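You operate a simulated robot arm through the tools that you are given. There is no shell and no other tool. Be economical: measure what you need, move in short steps, check, and stop when the job is done.

You are at the controls of a simulated robot arm. One attempt, no reset.

Task
Clip both packets shut: blue clip on the green one, red clip on the orange one.
Fine: press each clip's lever down till it locks.

The check looks at the end state, three seconds after you hand in, the way a careful person would. Anything else that was tipped, shoved, dropped, spilled or broken makes it a failure.

Robot
A 7-joint arm with a two-finger parallel gripper, fixed in place. Base frame: the origin is at the foot of the arm, x ahead of it, y to its left, z up; the work surface is at about z = 0. Readings come in m, rad, newtons and seconds.
With the tool pointing down near the work surface it reaches from about 0.24 to 0.62 m from the base axis. Its first joint turns from -1.152 to 1.152 rad. Payload 2.6 kg.
Tool frame: the origin (TCP) lies between the finger pads and is the grasp point; the fingertips stand 0.03 m ahead of it; z points along the fingers, y is the line along which they close. The gripper opens to 0.094 m. The fingers are 0.028 m wide and 0.01 m thick; the gripper's body (0.05 by 0.096 m) begins 0.055 m behind the TCP.
Orientation is told as [roll, pitch, yaw] about the base's x, y, z axes, in that order, counted from this pose: with the fingers straight down and closing along the base's y, the tool's x points along the base's -x, its y along +y and its z along -z.

Tools
- The arm moves only by the tool servo_tool. Its argument "deltas" is a list of rows, each an object (a shift or turn left out is 0, a gripper value left out holds the last) with "slide": the shift along the tool's x, y, z in m, a list of three; "rotation": the turn, a rotation vector about the tool's x, y, z in rad, a list of three. In form: [{"slide": [tx, ty, tz], "rotation": [rx, ry, rz]}, ...]. A call has 1 to 20 rows; each row shifts and turns the commanded pose from where the row before left it, along the tool's axes as they then stand. "grip" is the finger opening in m, from 0 to 0.094, set as the call begins (left out, the last holds). Rows are played at 5 a second. More than 0.05 m and 0.15 rad between two rows, or a gripper value outside its range, and nothing of the call is played. A pose out of reach is approached as far as the arm can. The call stops where the force on the tool passes 40 N (or 10 N more than at its start, if that is more) or the arm is blocked; 0.2 s more then pass. Each finger travels about 0.072 m/s and halts on what it meets, pressing with about 31 N; the grip force reading is that of the motor and also rises with nothing between the fingers. The clock runs only during rows and for 0.2 s after the last one: add rows that do not move to give the fingers time. It gives the time, the measured TCP pose, the force on the tool (base axes), the opening and the grip force at its end, in the units of the frame above (readings bear some noise), with the torque about the TCP (base axes, N m) and any sound that the robot's microphone picked up, and new pictures: "pictures" is both (left out), scene, wrist or none.
- Cameras (640 x 400 px; columns grow to the right, rows downward): "scene" is fixed at [0.046, 0.4421, 0.5648]; the picture's right is [-0.66, -0.75, 0.00], its down [-0.44, 0.38, -0.81] and it looks along [0.61, -0.54, -0.58] (base axes); focal length 312 px, centre (320, 200). "wrist" rides on the gripper at [0.076, 0.014, -0.103] in the tool frame; the picture's right is [-0.18, 0.98, 0.00], its down [-0.75, -0.14, -0.64] and it looks along [-0.63, -0.12, 0.77] (tool axes); focal length 243 px, centre (320, 200). There is no depth. A picture from a camera that has moved, and an enlarged one, comes with that camera's place and axes in the base frame and with its lens.
- zoom(camera, box): a new picture of the part [left, top, right, bottom] of that camera's present view, enlarged. The clock stands still meanwhile.
- job_done(): hands the job in; it is judged then, once.

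Work in short steps. Places have to be worked out from the pictures, the camera data and where the tool is seen: move nearer, look again, correct. Check each grasp and each placing, and mend what went wrong. You have 120 turns and 200 pictures in all, those below and enlarged ones among them. Open the gripper and draw the arm clear of the work before you hand the job in, unless the task says otherwise; then end with one line.

The tools are called after ">>>" as a command line: name --argument value ..., lists and objects as JSON in quotes. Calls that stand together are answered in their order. servo_tool: Moves the arm, as the interface text tells. Its arguments: {"type":"object","properties":{"deltas":{"type":"array","items":{"type":"object","properties":{"slide":{"type":"array","items":{"type":"number"}},"rotation":{"type":"array","items":{"type":"number"}}}}},"grip":{"type":"number"},"pictures":{"type":"string","enum":["both","scene","wrist","none"]}},"required":["deltas"]} The other tools are called the same way: zoom (camera, box) takes an enlarged picture of a part of a camera's view; job_done () hands the job in.

At the start:

```text
t: 0.0
eef_pos: [0.3876, -0.0009, 0.3355]
ee_rot: [0.0, 0.0, 0.0]
force: [0.0, 0.1, -0.4]
ft_torque: [0.0, -0.02, 0.02]
opening: 0.0938
grip_force: 0.1
```

scene: 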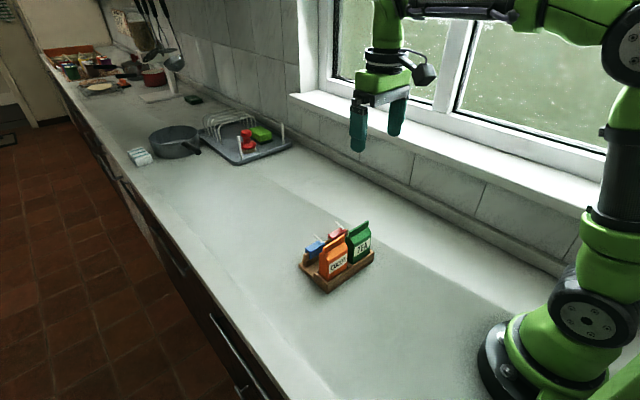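
wrist: 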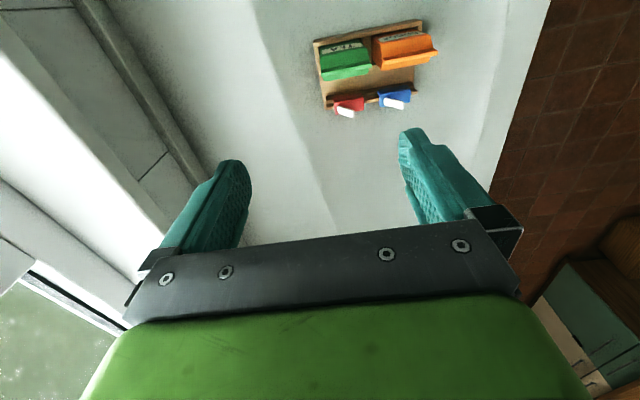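

The tray with two packets and two clips is visible in both cameras. I zoom in to see the details.

>>> zoom --camera "scene" --box '[280, 205, 400, 300]'

>>> zoom --camera "wrist" --box '[290, 0, 460, 130]'

```text
4.21 times, centred on (340, 252) of scene
camera zoom: at [0.046, 0.4421, 0.5648], right [-0.66, -0.75, 0.0], down [-0.44, 0.38, -0.81], along [0.61, -0.54, -0.58], focal length 1313 px, centre (236, -21)
```

zoom: 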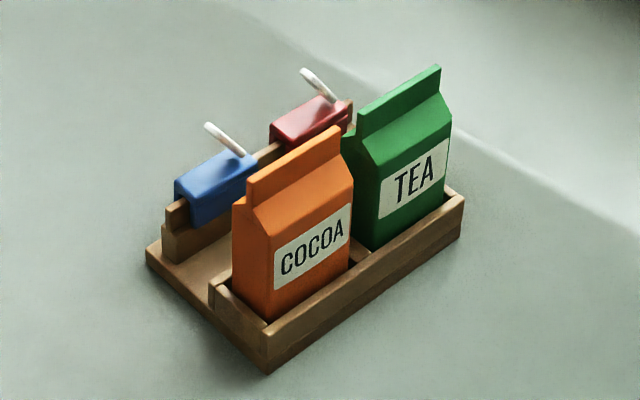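

```text
3.08 times, centred on (375, 65) of wrist
camera zoom: at [0.3122, 0.0136, 0.4369], right [0.18, 0.98, 0.0], down [0.75, -0.14, 0.64], along [0.63, -0.12, -0.77], focal length 746 px, centre (151, 615)
```

zoom: 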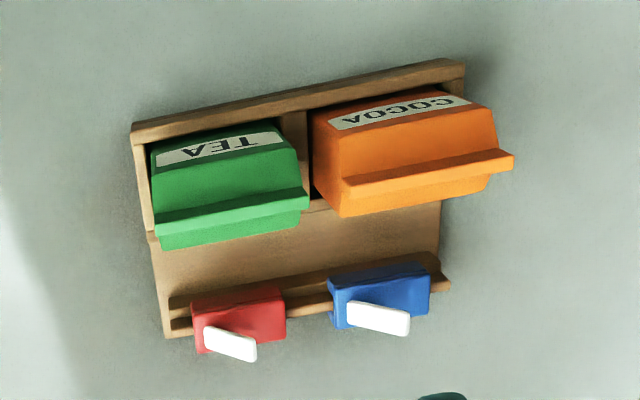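

Triangulating: orange ridge x≈0.383, y 0.075–0.135, z≈0.117; green ridge y≈0.006–0.06; blue clip ≈(0.446,0.103,0.053), red ≈(0.443,0.033,0.053). I move in for a closer look.

>>> servo_tool --deltas '[{"slide": [0.0075, 0.022, 0.026]}, {"slide": [0.0075, 0.022, 0.026]}, {"slide": [0.0075, 0.022, 0.026]}, {"slide": [0.0075, 0.022, 0.026]}, {"slide": [0.0075, 0.022, 0.026]}, {}]' --pictures "both"

```text
t: 1.4
eef_pos: [0.3521, 0.108, 0.2026]
ee_rot: [0.0, -0.001, 0.001]
force: [0.0, 0.6, -0.7]
ft_torque: [0.01, -0.04, -0.03]
opening: 0.0939
grip_force: 0.1
camera wrist: at [0.2759, 0.1232, 0.306], right [0.18, 0.98, 0.0], down [0.75, -0.14, 0.64], along [0.63, -0.12, -0.77], focal length 243 px, centre (320, 200)
```

scene: 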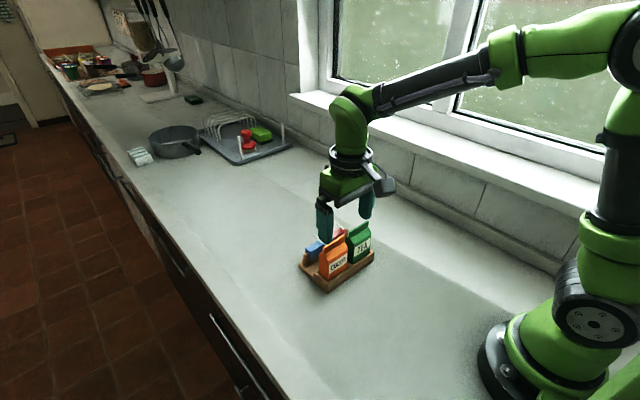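
wrist: 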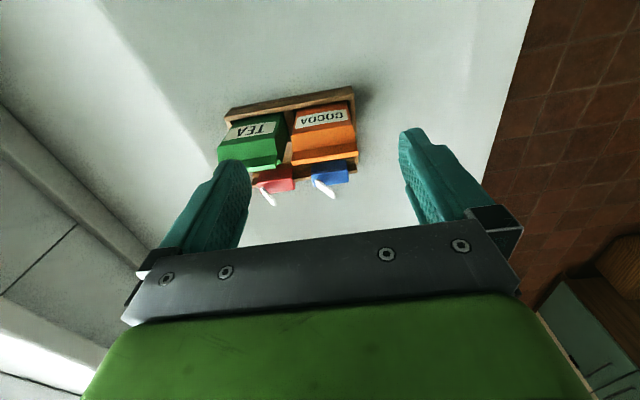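

I zoom on the clips from here.

>>> zoom --camera "wrist" --box '[210, 80, 370, 215]'

>>> zoom --camera "scene" --box '[295, 215, 355, 265]'

```text
2.96 times, centred on (290, 148) of wrist
camera zoom: at [0.2759, 0.1232, 0.306], right [0.18, 0.98, 0.0], down [0.75, -0.14, 0.64], along [0.63, -0.12, -0.77], focal length 719 px, centre (409, 356)
```

zoom: 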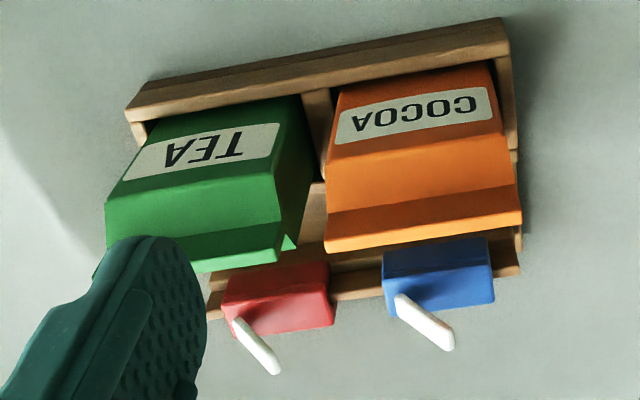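

```text
8.00 times, centred on (325, 240) of scene
camera zoom: at [0.046, 0.4421, 0.5648], right [-0.66, -0.75, 0.0], down [-0.44, 0.38, -0.81], along [0.61, -0.54, -0.58], focal length 2495 px, centre (280, -120)
```

zoom: 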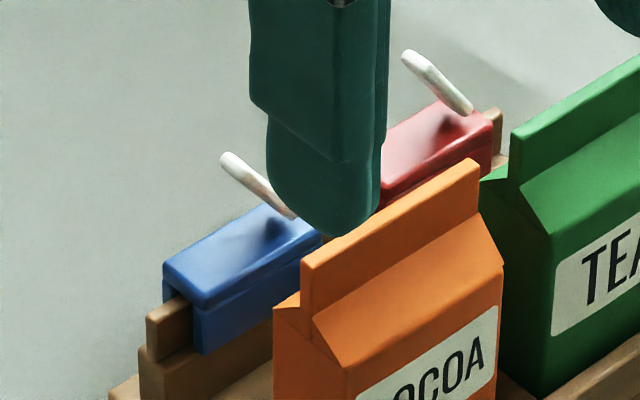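

The levers hinge at each clip's −y end and open toward +y; the bodies straddle a rail. I'll grip front/back (closing along x), so I move over the blue clip and turn the tool 90° with the camera on the +y side.

>>> servo_tool --deltas '[{"slide": [-0.047, -0.002, 0]}, {"slide": [-0.047, -0.002, 0]}, {"rotation": [0, 0, 0.1428]}, {"rotation": [0, 0, 0.1428]}, {"rotation": [0, 0, 0.1428]}, {"rotation": [0, 0, 0.1428]}, {"rotation": [0, 0, 0.1428]}, {"rotation": [0, 0, 0.1428]}, {"rotation": [0, 0, 0.1428]}, {"rotation": [0, 0, 0.1428]}, {"rotation": [0, 0, 0.1428]}, {"rotation": [0, 0, 0.1428]}, {"rotation": [0, 0, 0.1428]}, {}]' --pictures "both"

```text
t: 4.4
eef_pos: [0.4454, 0.1043, 0.2042]
ee_rot: [0.001, -0.002, -1.573]
force: [0.3, -0.9, 0.6]
ft_torque: [0.0, -0.02, 0.0]
opening: 0.094
grip_force: 0.1
camera wrist: at [0.4595, 0.1816, 0.3067], right [0.98, -0.19, 0.0], down [-0.14, -0.75, 0.64], along [-0.12, -0.63, -0.77], focal length 243 px, centre (320, 200)
```

scene: 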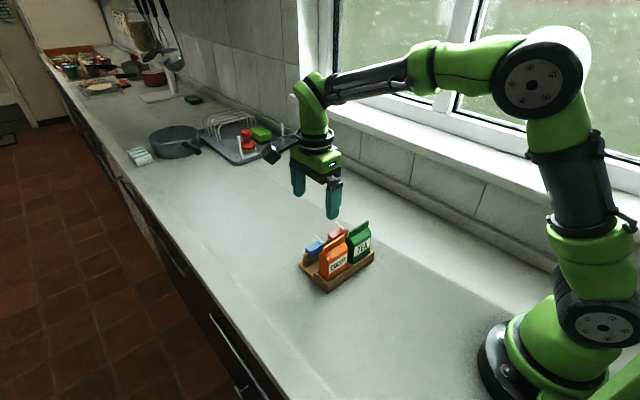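
wrist: 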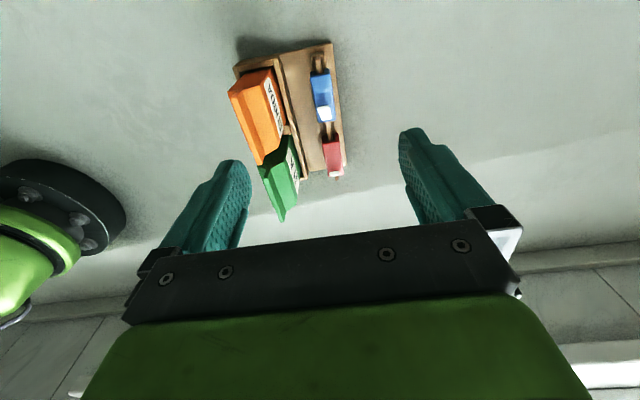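

>>> zoom --camera "wrist" --box '[220, 30, 380, 230]'

>>> zoom --camera "wrist" --box '[280, 30, 370, 190]'

>>> zoom --camera "scene" --box '[295, 215, 355, 265]'

```text
2.00 times, centred on (300, 130) of wrist
camera zoom: at [0.4595, 0.1816, 0.3067], right [0.98, -0.19, 0.0], down [-0.14, -0.75, 0.64], along [-0.12, -0.63, -0.77], focal length 485 px, centre (360, 340)
```

zoom: 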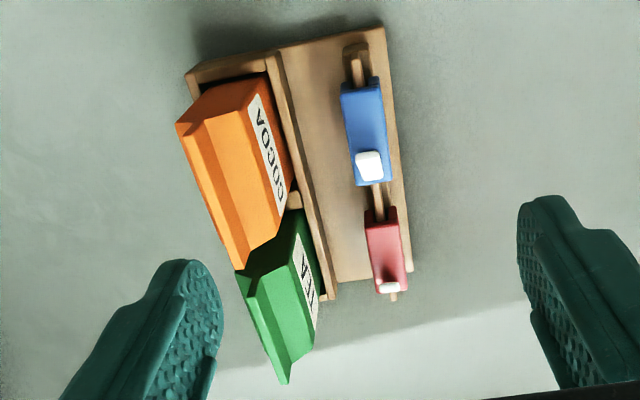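

```text
2.50 times, centred on (325, 110) of wrist
camera zoom: at [0.4595, 0.1816, 0.3067], right [0.98, -0.19, 0.0], down [-0.14, -0.75, 0.64], along [-0.12, -0.63, -0.77], focal length 606 px, centre (308, 425)
```

zoom: 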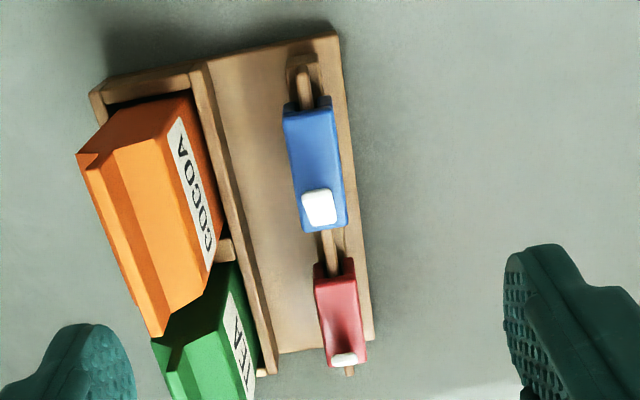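

```text
8.00 times, centred on (325, 240) of scene
camera zoom: at [0.046, 0.4421, 0.5648], right [-0.66, -0.75, 0.0], down [-0.44, 0.38, -0.81], along [0.61, -0.54, -0.58], focal length 2495 px, centre (280, -120)
```

zoom: 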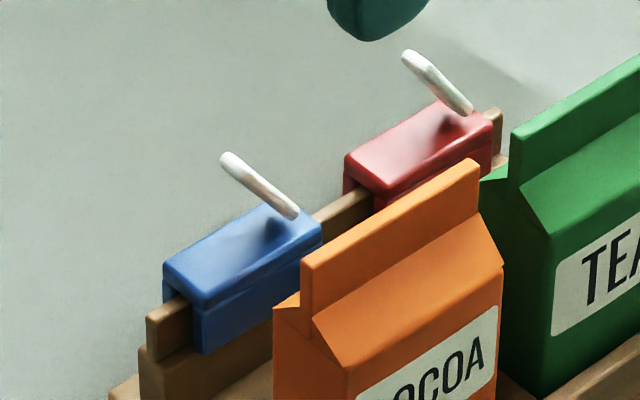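

Blue clip estimated at centre (0.4475, 0.103), width ≈18 mm, length ≈44 mm, top z≈0.055, nearly parallel to y. I lower partway with a narrower opening and check alignment.

>>> servo_tool --deltas '[{"slide": [-0.001, 0.002, 0.03], "rotation": [0, 0, 0.02]}, {"slide": [0, 0, 0.03]}, {"slide": [0, 0, 0.03]}, {}]' --grip 0.045 --pictures "both"

>>> zoom --camera "wrist" --box '[220, 30, 420, 230]'

>>> zoom --camera "scene" --box '[280, 200, 380, 280]'

```text
t: 5.4
eef_pos: [0.4463, 0.1058, 0.1149]
ee_rot: [0.001, -0.001, -1.591]
force: [0.9, 0.8, -0.2]
ft_torque: [-0.01, -0.02, 0.01]
opening: 0.0449
grip_force: 0.0
camera wrist: at [0.4632, 0.1824, 0.2173], right [0.98, -0.2, 0.0], down [-0.16, -0.75, 0.64], along [-0.13, -0.63, -0.77], focal length 243 px, centre (320, 200)
```

scene: 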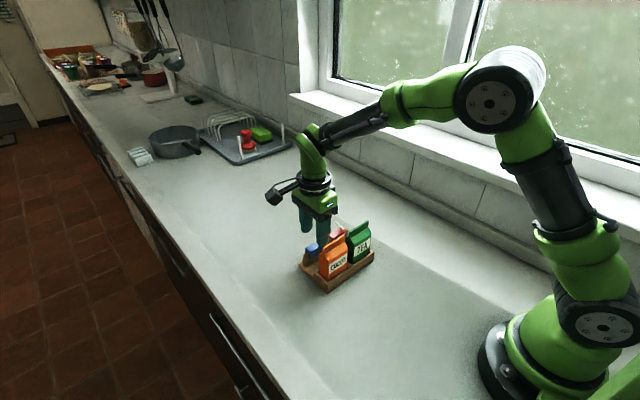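
wrist: 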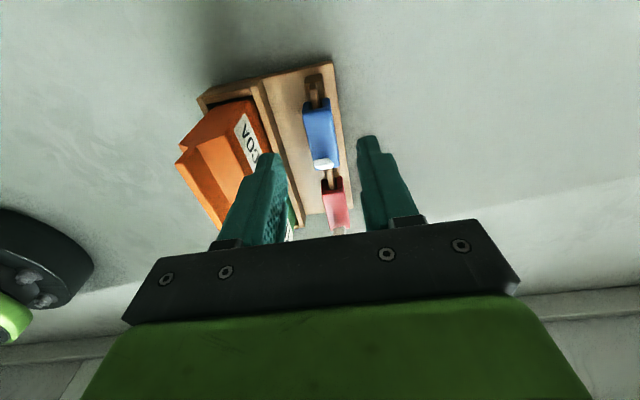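

```text
2.00 times, centred on (320, 130) of wrist
camera zoom: at [0.4632, 0.1824, 0.2173], right [0.98, -0.2, 0.0], down [-0.16, -0.75, 0.64], along [-0.13, -0.63, -0.77], focal length 485 px, centre (320, 340)
```

zoom: 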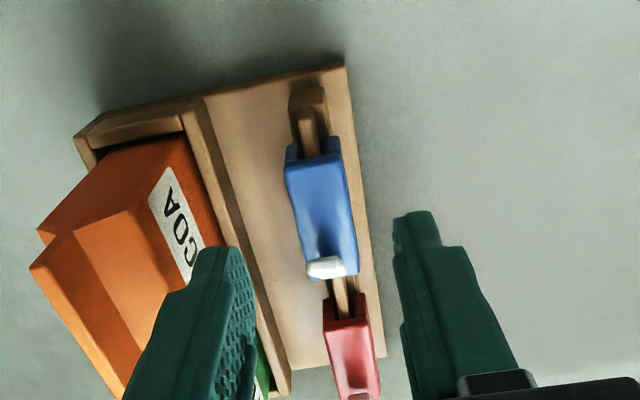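

```text
5.00 times, centred on (330, 240) of scene
camera zoom: at [0.046, 0.4421, 0.5648], right [-0.66, -0.75, 0.0], down [-0.44, 0.38, -0.81], along [0.61, -0.54, -0.58], focal length 1559 px, centre (270, 0)
```

zoom: 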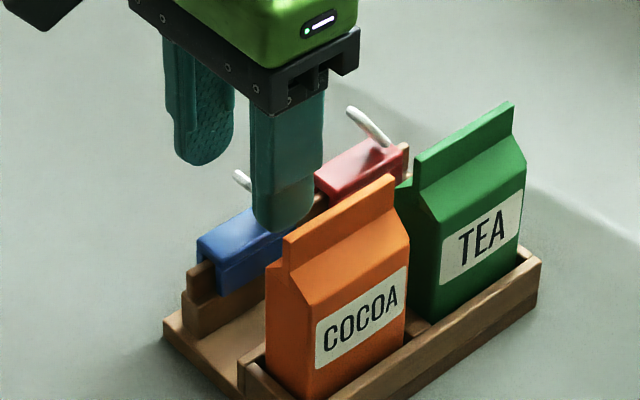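

Refined: blue centre ≈(0.4487, 0.104), yaw ≈−0.04. I correct and descend to just around the clip body.

>>> servo_tool --deltas '[{"slide": [-0.002, 0.0025, 0.01], "rotation": [0, 0, 0.02]}, {"slide": [0, 0, 0.01]}, {"slide": [0, 0, 0.01]}, {"slide": [0, 0, 0.01]}, {}]' --pictures "none"

>>> zoom --camera "wrist" --box '[220, 30, 420, 230]'

>>> zoom --camera "scene" --box '[280, 200, 380, 280]'

```text
t: 6.6
eef_pos: [0.4496, 0.1014, 0.0725]
ee_rot: [0.001, -0.002, -1.61]
force: [0.6, 0.5, -0.5]
ft_torque: [-0.02, 0.02, 0.01]
opening: 0.0451
grip_force: 0.3
```

```text
2.00 times, centred on (320, 130) of wrist
camera zoom: at [0.4673, 0.1777, 0.1764], right [0.97, -0.22, 0.0], down [-0.17, -0.75, 0.64], along [-0.14, -0.63, -0.77], focal length 485 px, centre (320, 340)
```

zoom: 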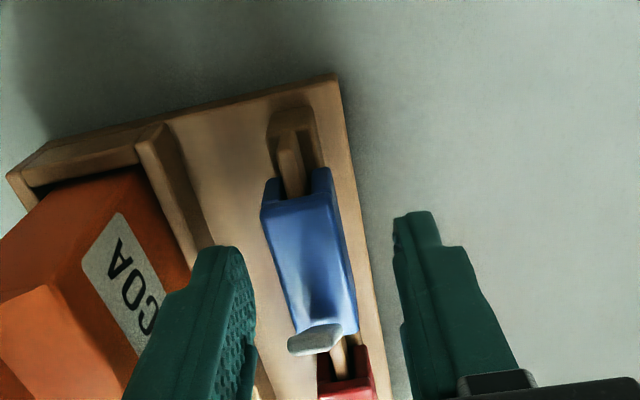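

```text
5.00 times, centred on (330, 240) of scene
camera zoom: at [0.046, 0.4421, 0.5648], right [-0.66, -0.75, 0.0], down [-0.44, 0.38, -0.81], along [0.61, -0.54, -0.58], focal length 1559 px, centre (270, 0)
```

zoom: 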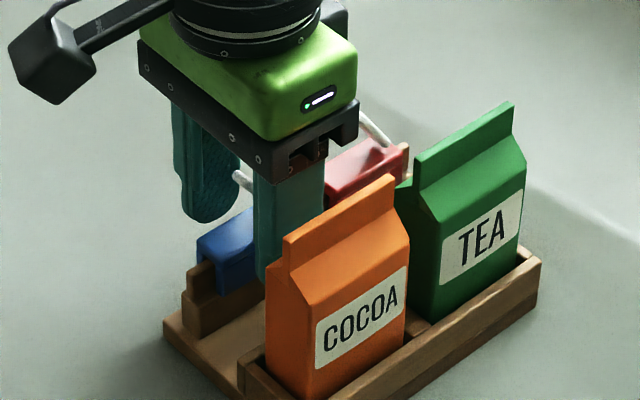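

Clip centred between fingers (≈(0.449,0.103)). I lower 2 mm and close.

>>> servo_tool --deltas '[{"slide": [0.001, -0.0007, 0.002]}, {}]' --pictures "none"

>>> servo_tool --deltas '[{}, {}, {}, {}]' --grip 0.0 --pictures "none"

>>> zoom --camera "wrist" --box '[220, 30, 420, 230]'

```text
t: 7.2
eef_pos: [0.448, 0.1032, 0.0715]
ee_rot: [0.0, 0.0, -1.611]
force: [-0.4, -0.2, -0.1]
ft_torque: [-0.01, -0.01, 0.01]
opening: 0.0451
grip_force: 0.1
```

```text
t: 8.2
eef_pos: [0.4478, 0.103, 0.0718]
ee_rot: [-0.001, -0.001, -1.612]
force: [0.1, 0.5, -0.1]
ft_torque: [0.01, 0.02, -0.01]
opening: 0.019
grip_force: 30.6
```

```text
2.00 times, centred on (320, 130) of wrist
camera zoom: at [0.4664, 0.1791, 0.1744], right [0.97, -0.22, 0.0], down [-0.17, -0.75, 0.64], along [-0.14, -0.63, -0.77], focal length 485 px, centre (320, 340)
```

zoom: 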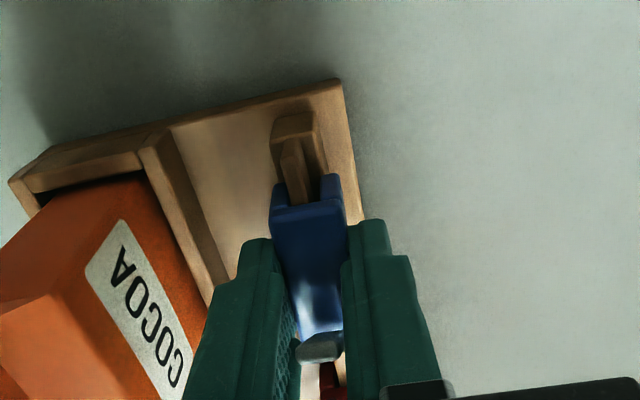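

Gripped at 19 mm. I lift straight up and look.

>>> servo_tool --deltas '[{"slide": [0, 0, -0.01]}, {"slide": [0, 0, -0.02]}, {"slide": [0, 0, -0.04]}, {"slide": [0, 0, -0.04]}, {"slide": [0, 0, -0.02]}, {}]' --pictures "none"

>>> zoom --camera "wrist" --box '[200, 30, 440, 230]'

>>> zoom --camera "scene" --box '[280, 180, 400, 280]'

```text
t: 9.6
eef_pos: [0.4494, 0.1034, 0.2022]
ee_rot: [0.0, 0.001, -1.61]
force: [0.0, -0.5, -0.6]
ft_torque: [0.01, -0.02, 0.02]
opening: 0.019
grip_force: 31.0
```

```text
2.00 times, centred on (320, 130) of wrist
camera zoom: at [0.4673, 0.1798, 0.3051], right [0.97, -0.22, 0.0], down [-0.17, -0.75, 0.64], along [-0.14, -0.63, -0.77], focal length 485 px, centre (320, 340)
```

zoom: 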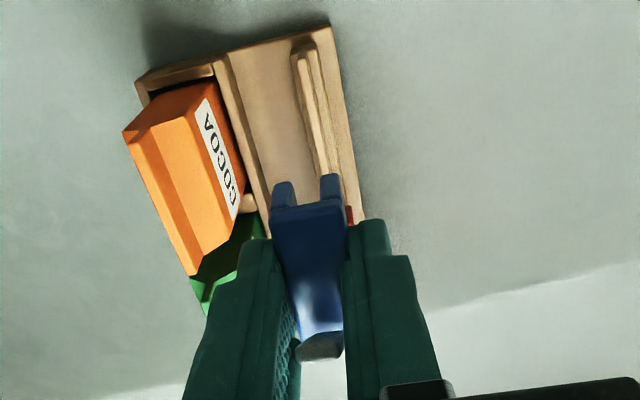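

```text
4.00 times, centred on (340, 230) of scene
camera zoom: at [0.046, 0.4421, 0.5648], right [-0.66, -0.75, 0.0], down [-0.44, 0.38, -0.81], along [0.61, -0.54, -0.58], focal length 1248 px, centre (240, 80)
```

zoom: 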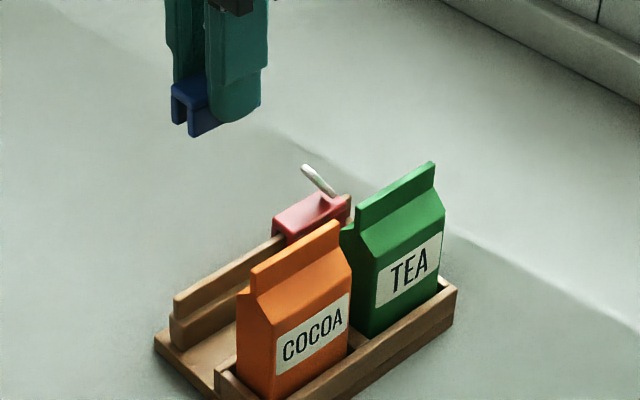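

Blue clip is held squarely. I move over the green ridge (≈(0.381, 0.033)) staying high, then look.

>>> servo_tool --deltas '[{"slide": [-0.0365, -0.0325, 0]}, {"slide": [-0.0365, -0.0325, 0]}, {}]' --pictures "none"

>>> zoom --camera "wrist" --box '[200, 30, 440, 230]'

>>> zoom --camera "scene" --box '[300, 180, 400, 280]'

```text
t: 10.4
eef_pos: [0.3796, 0.0321, 0.2031]
ee_rot: [0.0, 0.0, -1.609]
force: [0.4, 0.6, -0.5]
ft_torque: [0.02, -0.01, -0.01]
opening: 0.0191
grip_force: 30.7
```

```text
2.00 times, centred on (320, 130) of wrist
camera zoom: at [0.3972, 0.1079, 0.3061], right [0.97, -0.22, 0.0], down [-0.17, -0.75, 0.64], along [-0.14, -0.63, -0.77], focal length 485 px, centre (320, 340)
```

zoom: 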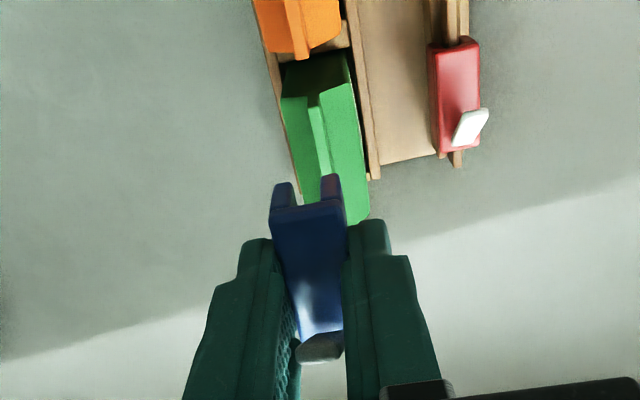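

```text
4.00 times, centred on (350, 230) of scene
camera zoom: at [0.046, 0.4421, 0.5648], right [-0.66, -0.75, 0.0], down [-0.44, 0.38, -0.81], along [0.61, -0.54, -0.58], focal length 1248 px, centre (200, 80)
```

zoom: 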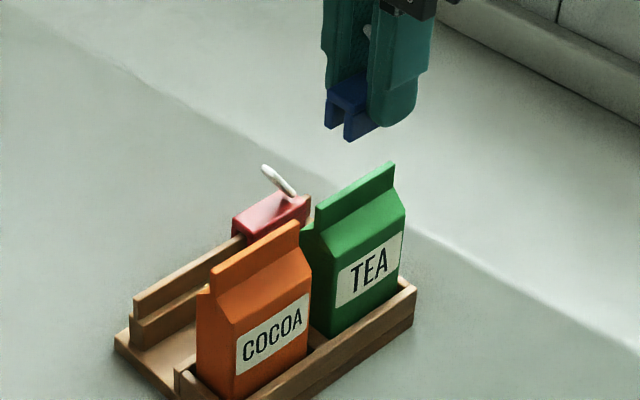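

>>> zoom --camera "wrist" --box '[280, 50, 380, 150]'

>>> zoom --camera "scene" --box '[345, 180, 405, 240]'

```text
4.00 times, centred on (330, 100) of wrist
camera zoom: at [0.3972, 0.1079, 0.3061], right [0.97, -0.22, 0.0], down [-0.17, -0.75, 0.64], along [-0.14, -0.63, -0.77], focal length 970 px, centre (280, 600)
```

zoom: 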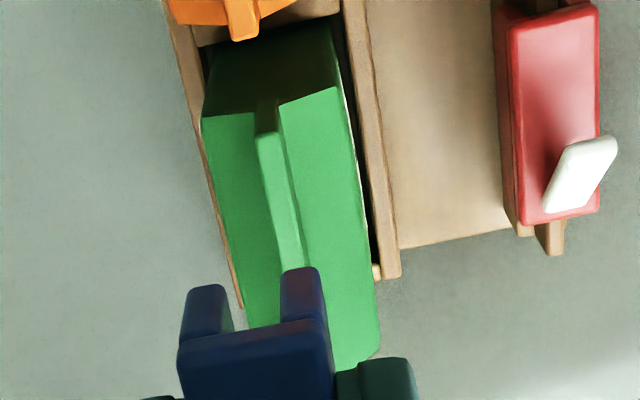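

```text
6.67 times, centred on (375, 210) of scene
camera zoom: at [0.046, 0.4421, 0.5648], right [-0.66, -0.75, 0.0], down [-0.44, 0.38, -0.81], along [0.61, -0.54, -0.58], focal length 2079 px, centre (-47, 133)
```

zoom: 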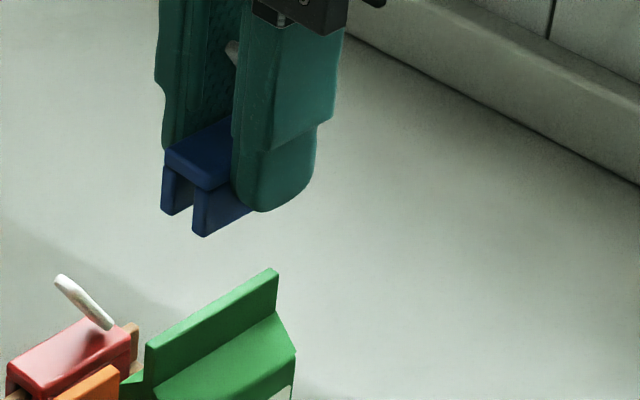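

Ridge centre computes to x≈0.3834 at y 0.033 versus slot ≈0.381; I shift +2.5 mm in x and lower to just above the ridge.

>>> servo_tool --deltas '[{"slide": [0, 0.0025, 0.01], "rotation": [0, 0, 0.01]}, {"slide": [0, 0, 0.015]}, {"slide": [0, 0, 0.015]}, {}]' --pictures "none"

>>> zoom --camera "wrist" --box '[270, 60, 370, 160]'

>>> zoom --camera "scene" --box '[335, 190, 395, 250]'

```text
t: 11.4
eef_pos: [0.3839, 0.0324, 0.1634]
ee_rot: [0.001, 0.0, -1.62]
force: [0.4, 0.3, 0.3]
ft_torque: [0.0, 0.03, -0.02]
opening: 0.0188
grip_force: 30.8
```

```text
4.00 times, centred on (320, 110) of wrist
camera zoom: at [0.4015, 0.1079, 0.2656], right [0.97, -0.23, 0.0], down [-0.18, -0.75, 0.64], along [-0.15, -0.62, -0.77], focal length 970 px, centre (320, 560)
```

zoom: 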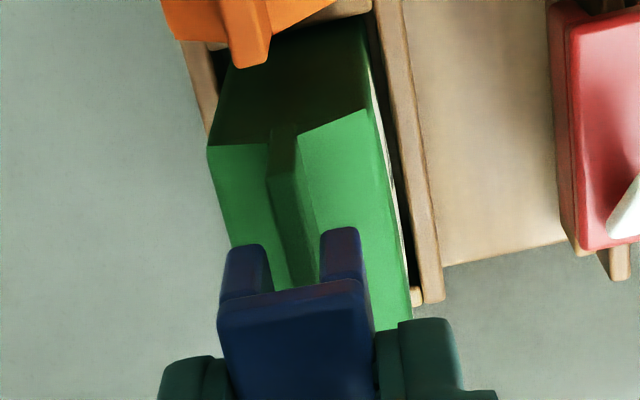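

```text
6.67 times, centred on (365, 220) of scene
camera zoom: at [0.046, 0.4421, 0.5648], right [-0.66, -0.75, 0.0], down [-0.44, 0.38, -0.81], along [0.61, -0.54, -0.58], focal length 2079 px, centre (20, 67)
```

zoom: 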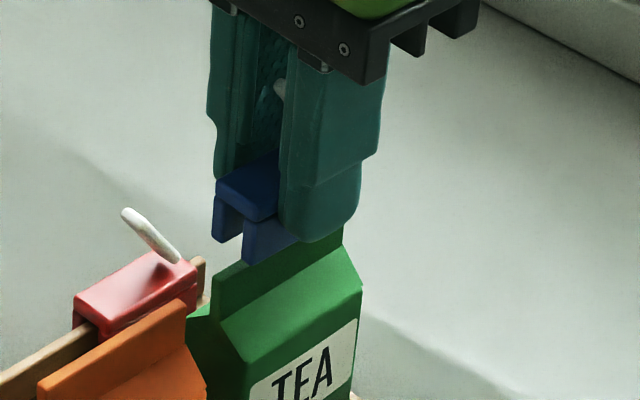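

Slot and ridge now agree within about 1 mm. I lower so that the jaws straddle the ridge, checking force.

>>> servo_tool --deltas '[{"slide": [0, -0.0005, 0.005]}, {"slide": [0, 0, 0.005]}, {"slide": [0, 0, 0.005]}, {"slide": [0, 0, 0.003]}, {}]' --pictures "none"

>>> zoom --camera "wrist" --box '[270, 60, 370, 160]'

>>> zoom --camera "scene" --box '[335, 190, 395, 250]'

```text
t: 12.6
eef_pos: [0.3824, 0.0324, 0.1441]
ee_rot: [0.0, 0.0, -1.621]
force: [0.0, -0.2, 0.4]
ft_torque: [0.04, -0.03, 0.01]
opening: 0.0188
grip_force: 30.6
```

```text
4.00 times, centred on (320, 110) of wrist
camera zoom: at [0.401, 0.1081, 0.2462], right [0.97, -0.23, 0.0], down [-0.18, -0.75, 0.64], along [-0.15, -0.62, -0.77], focal length 970 px, centre (320, 560)
```

zoom: 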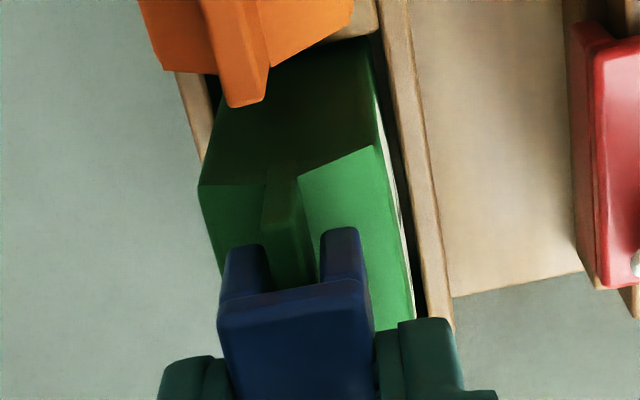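

```text
6.67 times, centred on (365, 220) of scene
camera zoom: at [0.046, 0.4421, 0.5648], right [-0.66, -0.75, 0.0], down [-0.44, 0.38, -0.81], along [0.61, -0.54, -0.58], focal length 2079 px, centre (20, 67)
```

zoom: 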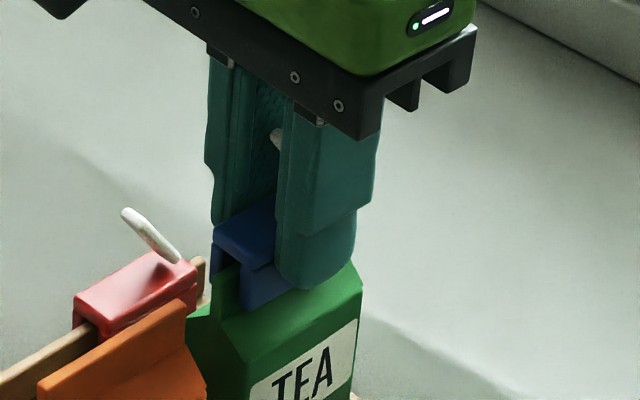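

The jaws straddle the ridge with no force. I lower further in small steps.

>>> servo_tool --deltas '[{"slide": [0, 0, 0.002]}, {"slide": [0, 0, 0.002]}, {"slide": [0, 0, 0.001]}, {}]' --pictures "none"

>>> zoom --camera "scene" --box '[335, 190, 395, 250]'

```text
t: 13.6
eef_pos: [0.3823, 0.0324, 0.1391]
ee_rot: [0.0, 0.0, -1.622]
force: [0.5, -0.4, -0.1]
ft_torque: [-0.02, 0.01, 0.08]
opening: 0.019
grip_force: 31.0
```

```text
6.67 times, centred on (365, 220) of scene
camera zoom: at [0.046, 0.4421, 0.5648], right [-0.66, -0.75, 0.0], down [-0.44, 0.38, -0.81], along [0.61, -0.54, -0.58], focal length 2079 px, centre (20, 67)
```

zoom: 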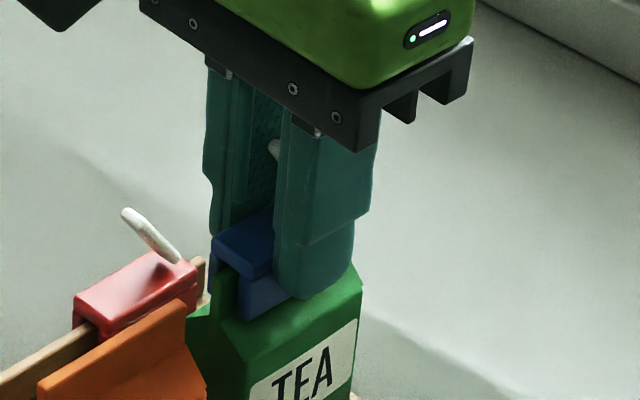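

>>> servo_tool --deltas '[{"slide": [0, 0, 0.001]}, {"slide": [0, 0, 0.001]}, {"slide": [0, 0, 0.001]}, {}]' --pictures "none"

>>> zoom --camera "wrist" --box '[270, 60, 370, 160]'

>>> zoom --camera "scene" --box '[345, 200, 385, 240]'

```text
t: 14.6
eef_pos: [0.3827, 0.0317, 0.1385]
ee_rot: [0.002, 0.0, -1.623]
force: [-0.4, -1.6, 16.0]
ft_torque: [-0.04, 0.01, -0.05]
opening: 0.0186
grip_force: 31.2
```

```text
4.00 times, centred on (320, 110) of wrist
camera zoom: at [0.401, 0.1084, 0.2405], right [0.97, -0.23, 0.0], down [-0.18, -0.75, 0.64], along [-0.15, -0.62, -0.77], focal length 970 px, centre (320, 560)
```

zoom: 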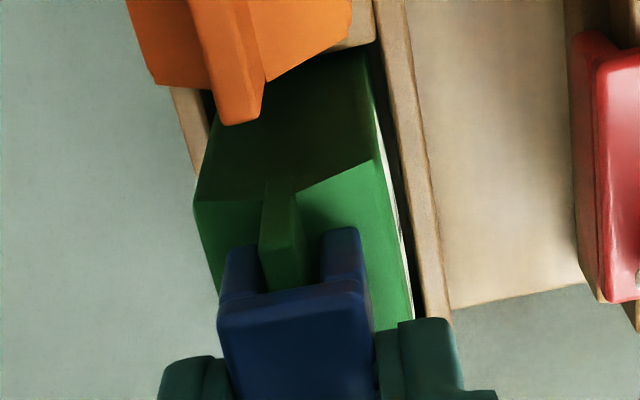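

```text
10.00 times, centred on (365, 220) of scene
camera zoom: at [0.0459, 0.4421, 0.5648], right [-0.66, -0.75, 0.0], down [-0.44, 0.38, -0.81], along [0.61, -0.54, -0.58], focal length 3119 px, centre (-130, 0)
```

zoom: 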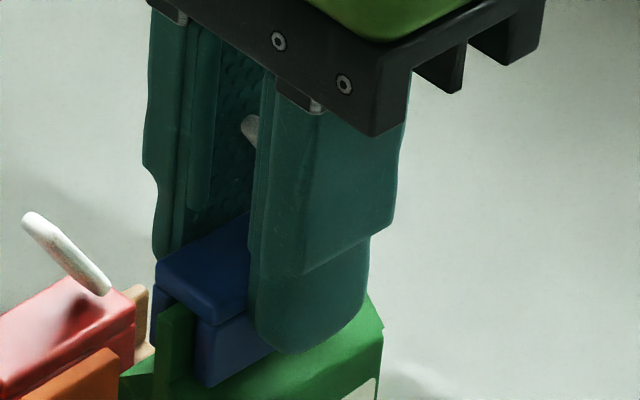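

Contact at ~16 N: the clip looks seated on the ridge. I relieve the load 2 mm, release, and rise straight up.

>>> servo_tool --deltas '[{"slide": [0, 0, -0.001]}, {"slide": [0, 0, -0.001]}, {}]' --pictures "none"

>>> servo_tool --deltas '[{}, {}, {}]' --grip 0.04 --pictures "none"

>>> servo_tool --deltas '[{"slide": [0, 0, -0.01]}, {"slide": [0, 0, -0.02]}, {"slide": [0, 0, -0.03]}, {"slide": [0, 0, -0.03]}, {}]' --pictures "none"

>>> zoom --camera "wrist" --box '[270, 60, 390, 180]'

>>> zoom --camera "scene" --box '[315, 200, 385, 270]'

```text
t: 15.4
eef_pos: [0.3829, 0.033, 0.1385]
ee_rot: [0.0, 0.001, -1.619]
force: [2.1, -0.7, 5.9]
ft_torque: [0.03, -0.03, -0.02]
opening: 0.0189
grip_force: 30.9
```

```text
t: 16.2
eef_pos: [0.3826, 0.032, 0.1375]
ee_rot: [0.0, 0.001, -1.621]
force: [0.5, -0.5, 0.6]
ft_torque: [0.03, 0.02, 0.03]
opening: 0.0398
grip_force: 0.0
```

```text
t: 17.4
eef_pos: [0.3823, 0.0303, 0.2286]
ee_rot: [0.0, 0.0, -1.62]
force: [0.2, -0.1, -0.4]
ft_torque: [-0.01, 0.03, 0.0]
opening: 0.0399
grip_force: 0.0
```

```text
3.33 times, centred on (330, 120) of wrist
camera zoom: at [0.401, 0.107, 0.3313], right [0.97, -0.23, 0.0], down [-0.18, -0.75, 0.64], along [-0.15, -0.62, -0.77], focal length 809 px, centre (287, 467)
```

zoom: 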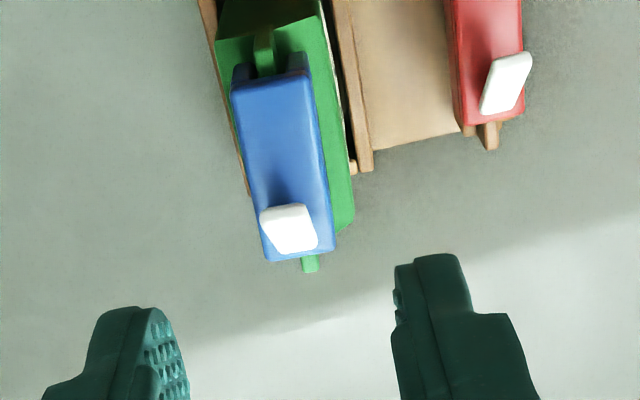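

```text
5.71 times, centred on (350, 235) of scene
camera zoom: at [0.046, 0.4421, 0.5648], right [-0.66, -0.75, 0.0], down [-0.44, 0.38, -0.81], along [0.61, -0.54, -0.58], focal length 1782 px, centre (149, 0)
```

zoom: 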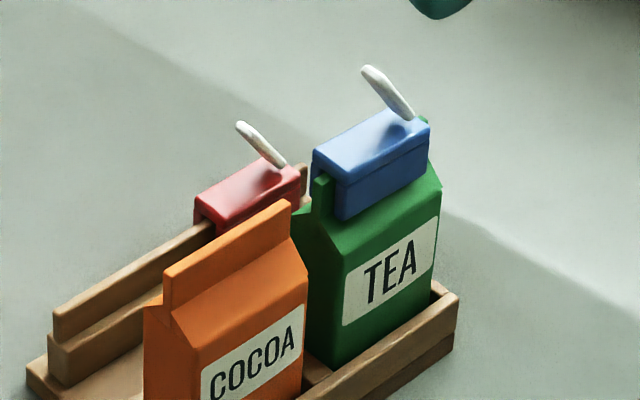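

Blue clip sits properly on the green packet. I close the fingers and hover above the lever tip (est. y≈0.034, z≈0.16) to check alignment before pressing.

>>> servo_tool --deltas '[{"slide": [0.005, 0.001, 0.005]}, {"slide": [0, 0, 0.01]}, {}, {}]' --grip 0.0 --pictures "none"

>>> zoom --camera "wrist" --box '[260, 60, 380, 180]'

>>> zoom --camera "scene" --box '[325, 180, 395, 250]'

```text
t: 18.4
eef_pos: [0.3845, 0.0379, 0.2141]
ee_rot: [0.0, -0.001, -1.62]
force: [-1.1, 0.2, 0.6]
ft_torque: [0.0, -0.03, 0.01]
opening: 0.0
grip_force: 31.1
```

```text
3.33 times, centred on (320, 120) of wrist
camera zoom: at [0.4031, 0.1133, 0.3164], right [0.97, -0.23, 0.0], down [-0.18, -0.75, 0.64], along [-0.15, -0.62, -0.77], focal length 809 px, centre (320, 467)
```

zoom: 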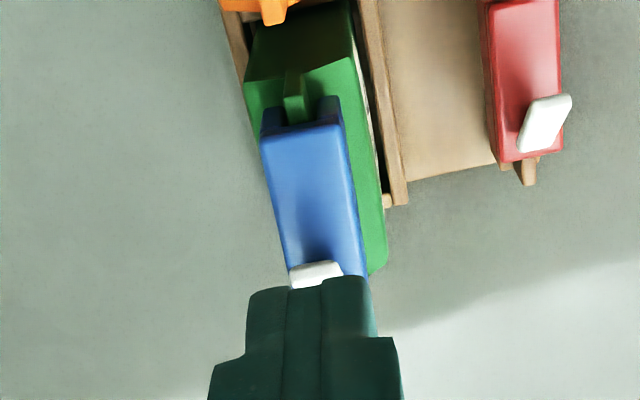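

```text
5.71 times, centred on (360, 215) of scene
camera zoom: at [0.046, 0.4421, 0.5648], right [-0.66, -0.75, 0.0], down [-0.44, 0.38, -0.81], along [0.61, -0.54, -0.58], focal length 1782 px, centre (91, 114)
```

zoom: 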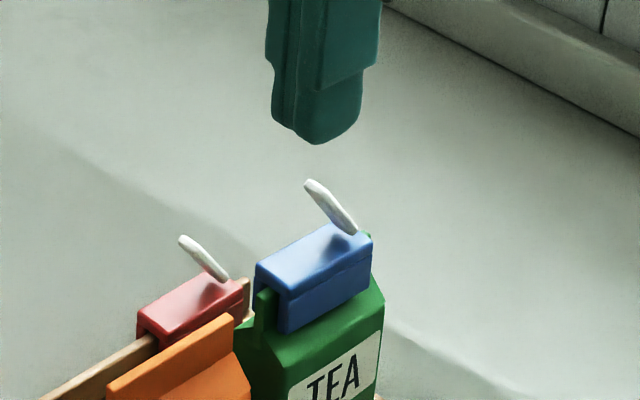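

Finger is aligned over the lever tip. I press down while following the lever's arc toward +y.

>>> servo_tool --deltas '[{"slide": [0, 0, 0.009]}, {"slide": [0, 0, 0.009]}, {"slide": [0.003, 0, 0.004]}, {"slide": [0.003, 0, 0.004]}, {"slide": [0.003, 0, 0.004]}, {"slide": [0.002, 0, 0.004]}, {"slide": [0, 0, 0.004]}, {"slide": [0, 0, 0.004]}, {"slide": [0, 0, 0.004]}, {}]' --pictures "none"

>>> zoom --camera "wrist" --box '[260, 60, 380, 180]'

>>> zoom --camera "scene" --box '[325, 180, 395, 250]'

```text
t: 20.6
eef_pos: [0.3824, 0.0483, 0.1669]
ee_rot: [-0.001, 0.0, -1.621]
force: [-0.2, 0.1, -0.4]
ft_torque: [-0.03, 0.02, -0.02]
opening: 0.0
grip_force: 31.5
```

```text
3.33 times, centred on (320, 120) of wrist
camera zoom: at [0.4024, 0.1242, 0.2701], right [0.97, -0.23, 0.0], down [-0.18, -0.75, 0.64], along [-0.15, -0.62, -0.77], focal length 809 px, centre (320, 467)
```

zoom: 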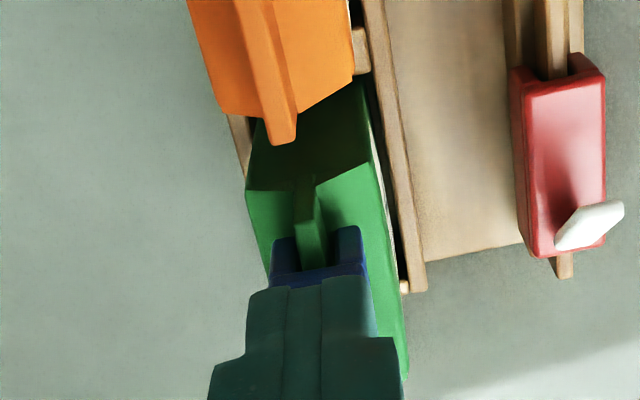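

```text
5.71 times, centred on (360, 215) of scene
camera zoom: at [0.046, 0.4421, 0.5648], right [-0.66, -0.75, 0.0], down [-0.44, 0.38, -0.81], along [0.61, -0.54, -0.58], focal length 1782 px, centre (91, 114)
```

zoom: 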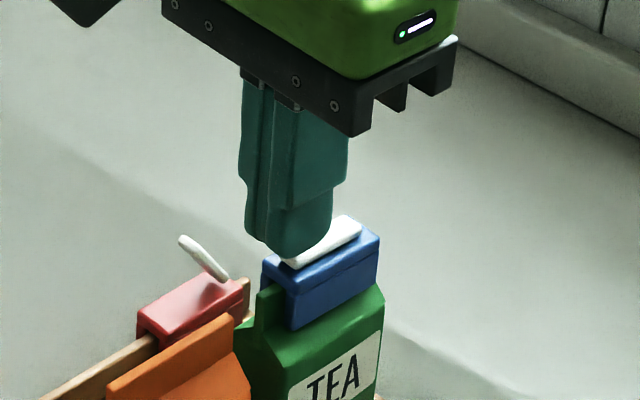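

The lever is nearly down with little force. I keep pressing, slightly back toward the clip centre, until it locks.

>>> servo_tool --deltas '[{"slide": [-0.002, 0, 0.003]}, {"slide": [-0.002, 0, 0.003]}, {"slide": [0, 0, 0.002]}, {"slide": [0, 0, 0.002]}, {}]' --pictures "none"

>>> zoom --camera "scene" --box '[325, 180, 395, 250]'

```text
t: 21.8
eef_pos: [0.3828, 0.0445, 0.1611]
ee_rot: [0.004, 0.001, -1.621]
force: [-3.7, 0.6, 23.6]
ft_torque: [-0.24, 0.16, -0.03]
opening: 0.0
grip_force: 31.2
```

```text
5.71 times, centred on (360, 215) of scene
camera zoom: at [0.0459, 0.4421, 0.5648], right [-0.66, -0.75, 0.0], down [-0.44, 0.38, -0.81], along [0.61, -0.54, -0.58], focal length 1782 px, centre (91, 114)
```

zoom: 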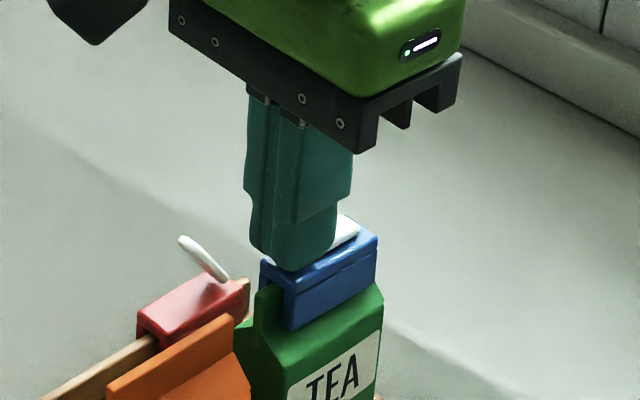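

23.6 N with firm resistance, no click reported yet. I press a little more.

>>> servo_tool --deltas '[{"slide": [0, 0, 0.001]}, {"slide": [0, 0, 0.001]}, {}, {}]' --pictures "none"

>>> servo_tool --deltas '[{"slide": [0, 0, -0.005]}, {"slide": [0, 0, -0.02]}, {"slide": [0, 0, -0.04]}, {}]' --pictures "none"

>>> zoom --camera "wrist" --box '[260, 40, 400, 180]'

>>> zoom --camera "scene" --box '[325, 190, 395, 260]'

```text
t: 22.3
eef_pos: [0.3854, 0.0445, 0.1592]
ee_rot: [0.01, 0.004, -1.621]
force: [-2.7, 0.1, 12.4]
ft_torque: [-0.11, 0.09, 0.01]
opening: 0.0
grip_force: 30.5
stopped in row 2: the force on the tool passed its limit at 43 N (the readings are from after the stop); the commanded pose is now the measured one
```

```text
t: 23.3
eef_pos: [0.3842, 0.0449, 0.2233]
ee_rot: [0.007, 0.002, -1.619]
force: [0.0, 0.5, -0.1]
ft_torque: [0.02, -0.03, 0.0]
opening: 0.0001
grip_force: 30.8
```

```text
2.86 times, centred on (330, 110) of wrist
camera zoom: at [0.4009, 0.1205, 0.326], right [0.97, -0.23, 0.01], down [-0.18, -0.75, 0.64], along [-0.14, -0.62, -0.77], focal length 693 px, centre (291, 457)
```

zoom: 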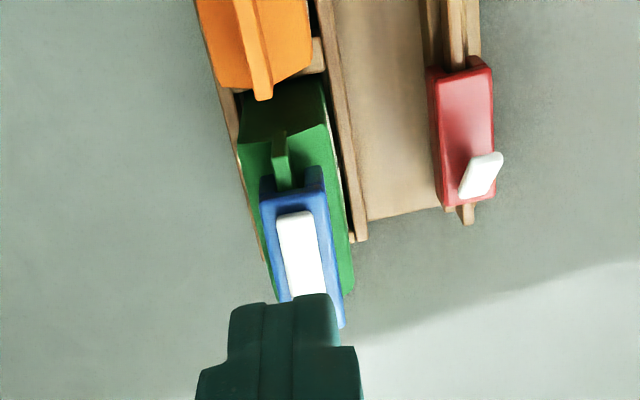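

```text
5.71 times, centred on (360, 225) of scene
camera zoom: at [0.046, 0.4421, 0.5648], right [-0.66, -0.75, 0.0], down [-0.44, 0.38, -0.81], along [0.61, -0.54, -0.58], focal length 1782 px, centre (91, 57)
```

zoom: 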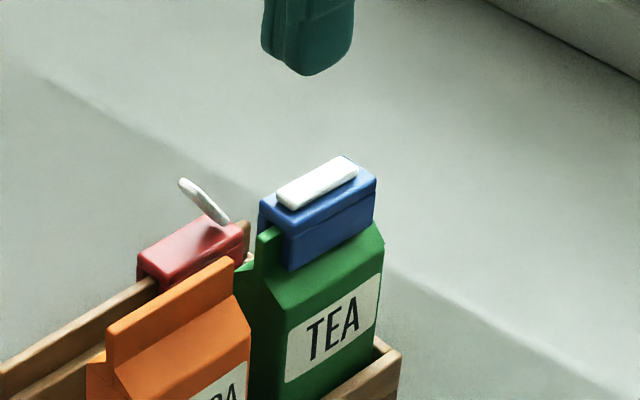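

The lever stays down after release. I zoom in to check that it is flush/locked.

>>> zoom --camera "scene" --box '[350, 210, 375, 240]'

>>> zoom --camera "wrist" --box '[305, 90, 345, 160]'

```text
13.33 times, centred on (362, 225) of scene
camera zoom: at [0.046, 0.4421, 0.5648], right [-0.66, -0.75, 0.0], down [-0.44, 0.38, -0.81], along [0.61, -0.54, -0.58], focal length 4158 px, centre (-247, -133)
```

zoom: 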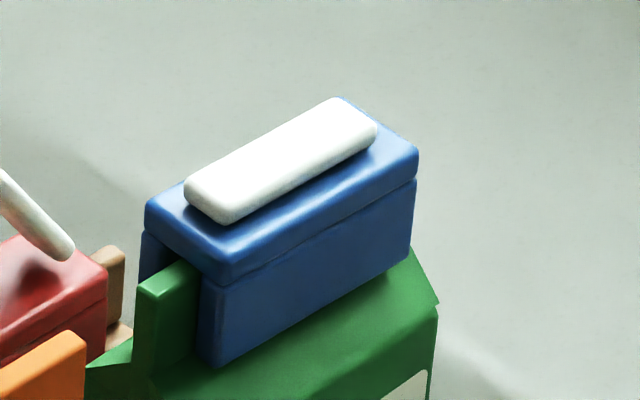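

```text
5.71 times, centred on (325, 125) of wrist
camera zoom: at [0.4009, 0.1205, 0.326], right [0.97, -0.23, 0.01], down [-0.18, -0.75, 0.64], along [-0.14, -0.62, -0.77], focal length 1386 px, centre (291, 629)
```

zoom: 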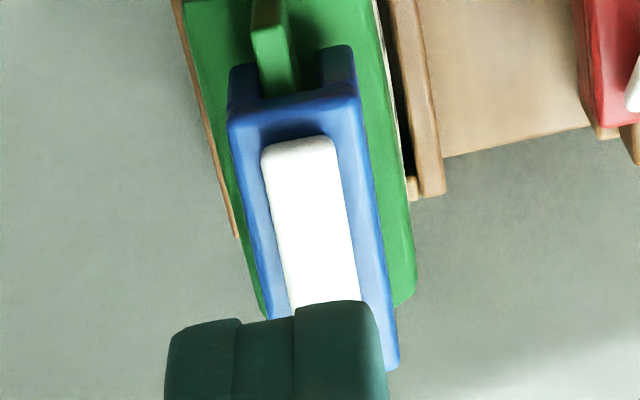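

The lever looks flat and parallel to the clip's top. To be certain it's locked I press once more near its free end, watching force and sound.

>>> servo_tool --deltas '[{"slide": [0.001, 0, 0.04]}, {"slide": [0, 0, 0.017]}, {"slide": [0, 0, 0.002]}, {"slide": [0, 0, 0.001]}, {"slide": [0, 0, 0.001]}, {"slide": [0, 0, 0.001]}, {}]' --pictures "none"

>>> servo_tool --deltas '[{"slide": [0, 0, 0.001]}, {"slide": [0, 0, 0.001]}, {"slide": [0, 0, 0.001]}, {}]' --pictures "none"

>>> zoom --camera "scene" --box '[345, 200, 375, 240]'

```text
t: 24.9
eef_pos: [0.3853, 0.0464, 0.1615]
ee_rot: [0.006, 0.004, -1.619]
force: [0.2, -0.3, 0.2]
ft_torque: [-0.01, 0.03, 0.0]
opening: 0.0
grip_force: 31.6
```

```text
t: 25.9
eef_pos: [0.3853, 0.0461, 0.1597]
ee_rot: [0.01, 0.003, -1.621]
force: [0.7, 3.5, 16.8]
ft_torque: [-0.02, -0.01, 0.01]
opening: 0.0
grip_force: 31.1
```

```text
10.00 times, centred on (360, 220) of scene
camera zoom: at [0.0459, 0.4421, 0.5648], right [-0.66, -0.75, 0.0], down [-0.44, 0.38, -0.81], along [0.61, -0.54, -0.58], focal length 3119 px, centre (-80, 0)
```

zoom: 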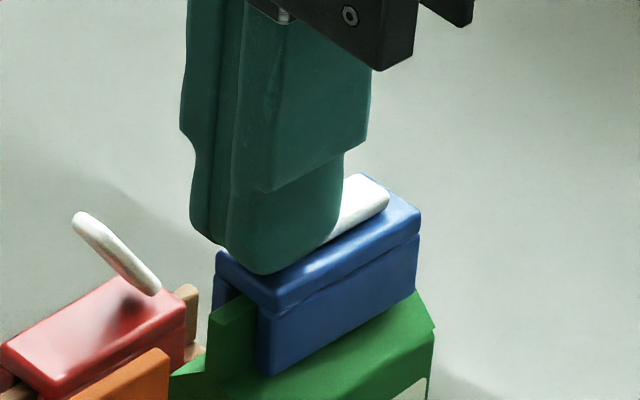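

Resistance now starts ~2 mm lower than before the 43 N event, so the lever snapped down then. One more firm push to confirm, then withdraw.

>>> servo_tool --deltas '[{"slide": [0, 0, 0.001]}, {"slide": [0, 0, 0.001]}, {"slide": [0, 0, 0.001]}, {"slide": [0, 0, 0.001]}, {}]' --pictures "none"

>>> servo_tool --deltas '[{"slide": [0, 0, -0.005]}, {"slide": [0, 0, -0.02]}, {"slide": [0, 0, -0.04]}, {}]' --pictures "none"

>>> zoom --camera "scene" --box '[345, 205, 375, 240]'

```text
t: 26.6
eef_pos: [0.3867, 0.0463, 0.1609]
ee_rot: [0.015, 0.003, -1.621]
force: [-2.0, 1.2, 13.1]
ft_torque: [-0.15, 0.07, 0.0]
opening: 0.0
grip_force: 31.5
stopped in row 3: the force on the tool passed its limit at 42 N (the readings are from after the stop); the commanded pose is now the measured one
```

```text
t: 27.6
eef_pos: [0.3846, 0.0443, 0.2262]
ee_rot: [0.011, 0.004, -1.622]
force: [0.3, -0.3, 0.7]
ft_torque: [-0.02, -0.01, 0.02]
opening: 0.0
grip_force: 30.9
```

```text
11.43 times, centred on (360, 222) of scene
camera zoom: at [0.046, 0.4421, 0.5648], right [-0.66, -0.75, 0.0], down [-0.44, 0.38, -0.81], along [0.61, -0.54, -0.58], focal length 3564 px, centre (-137, -57)
```

zoom: 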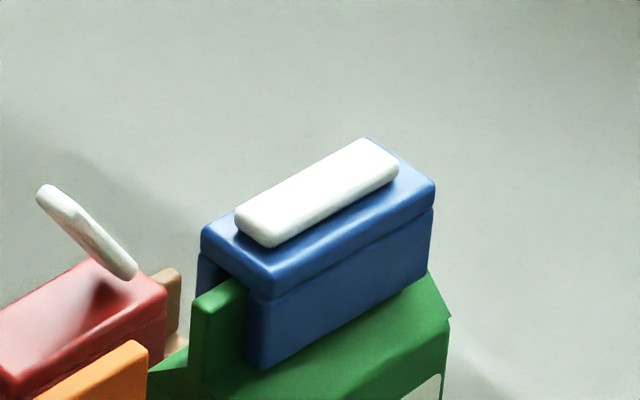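

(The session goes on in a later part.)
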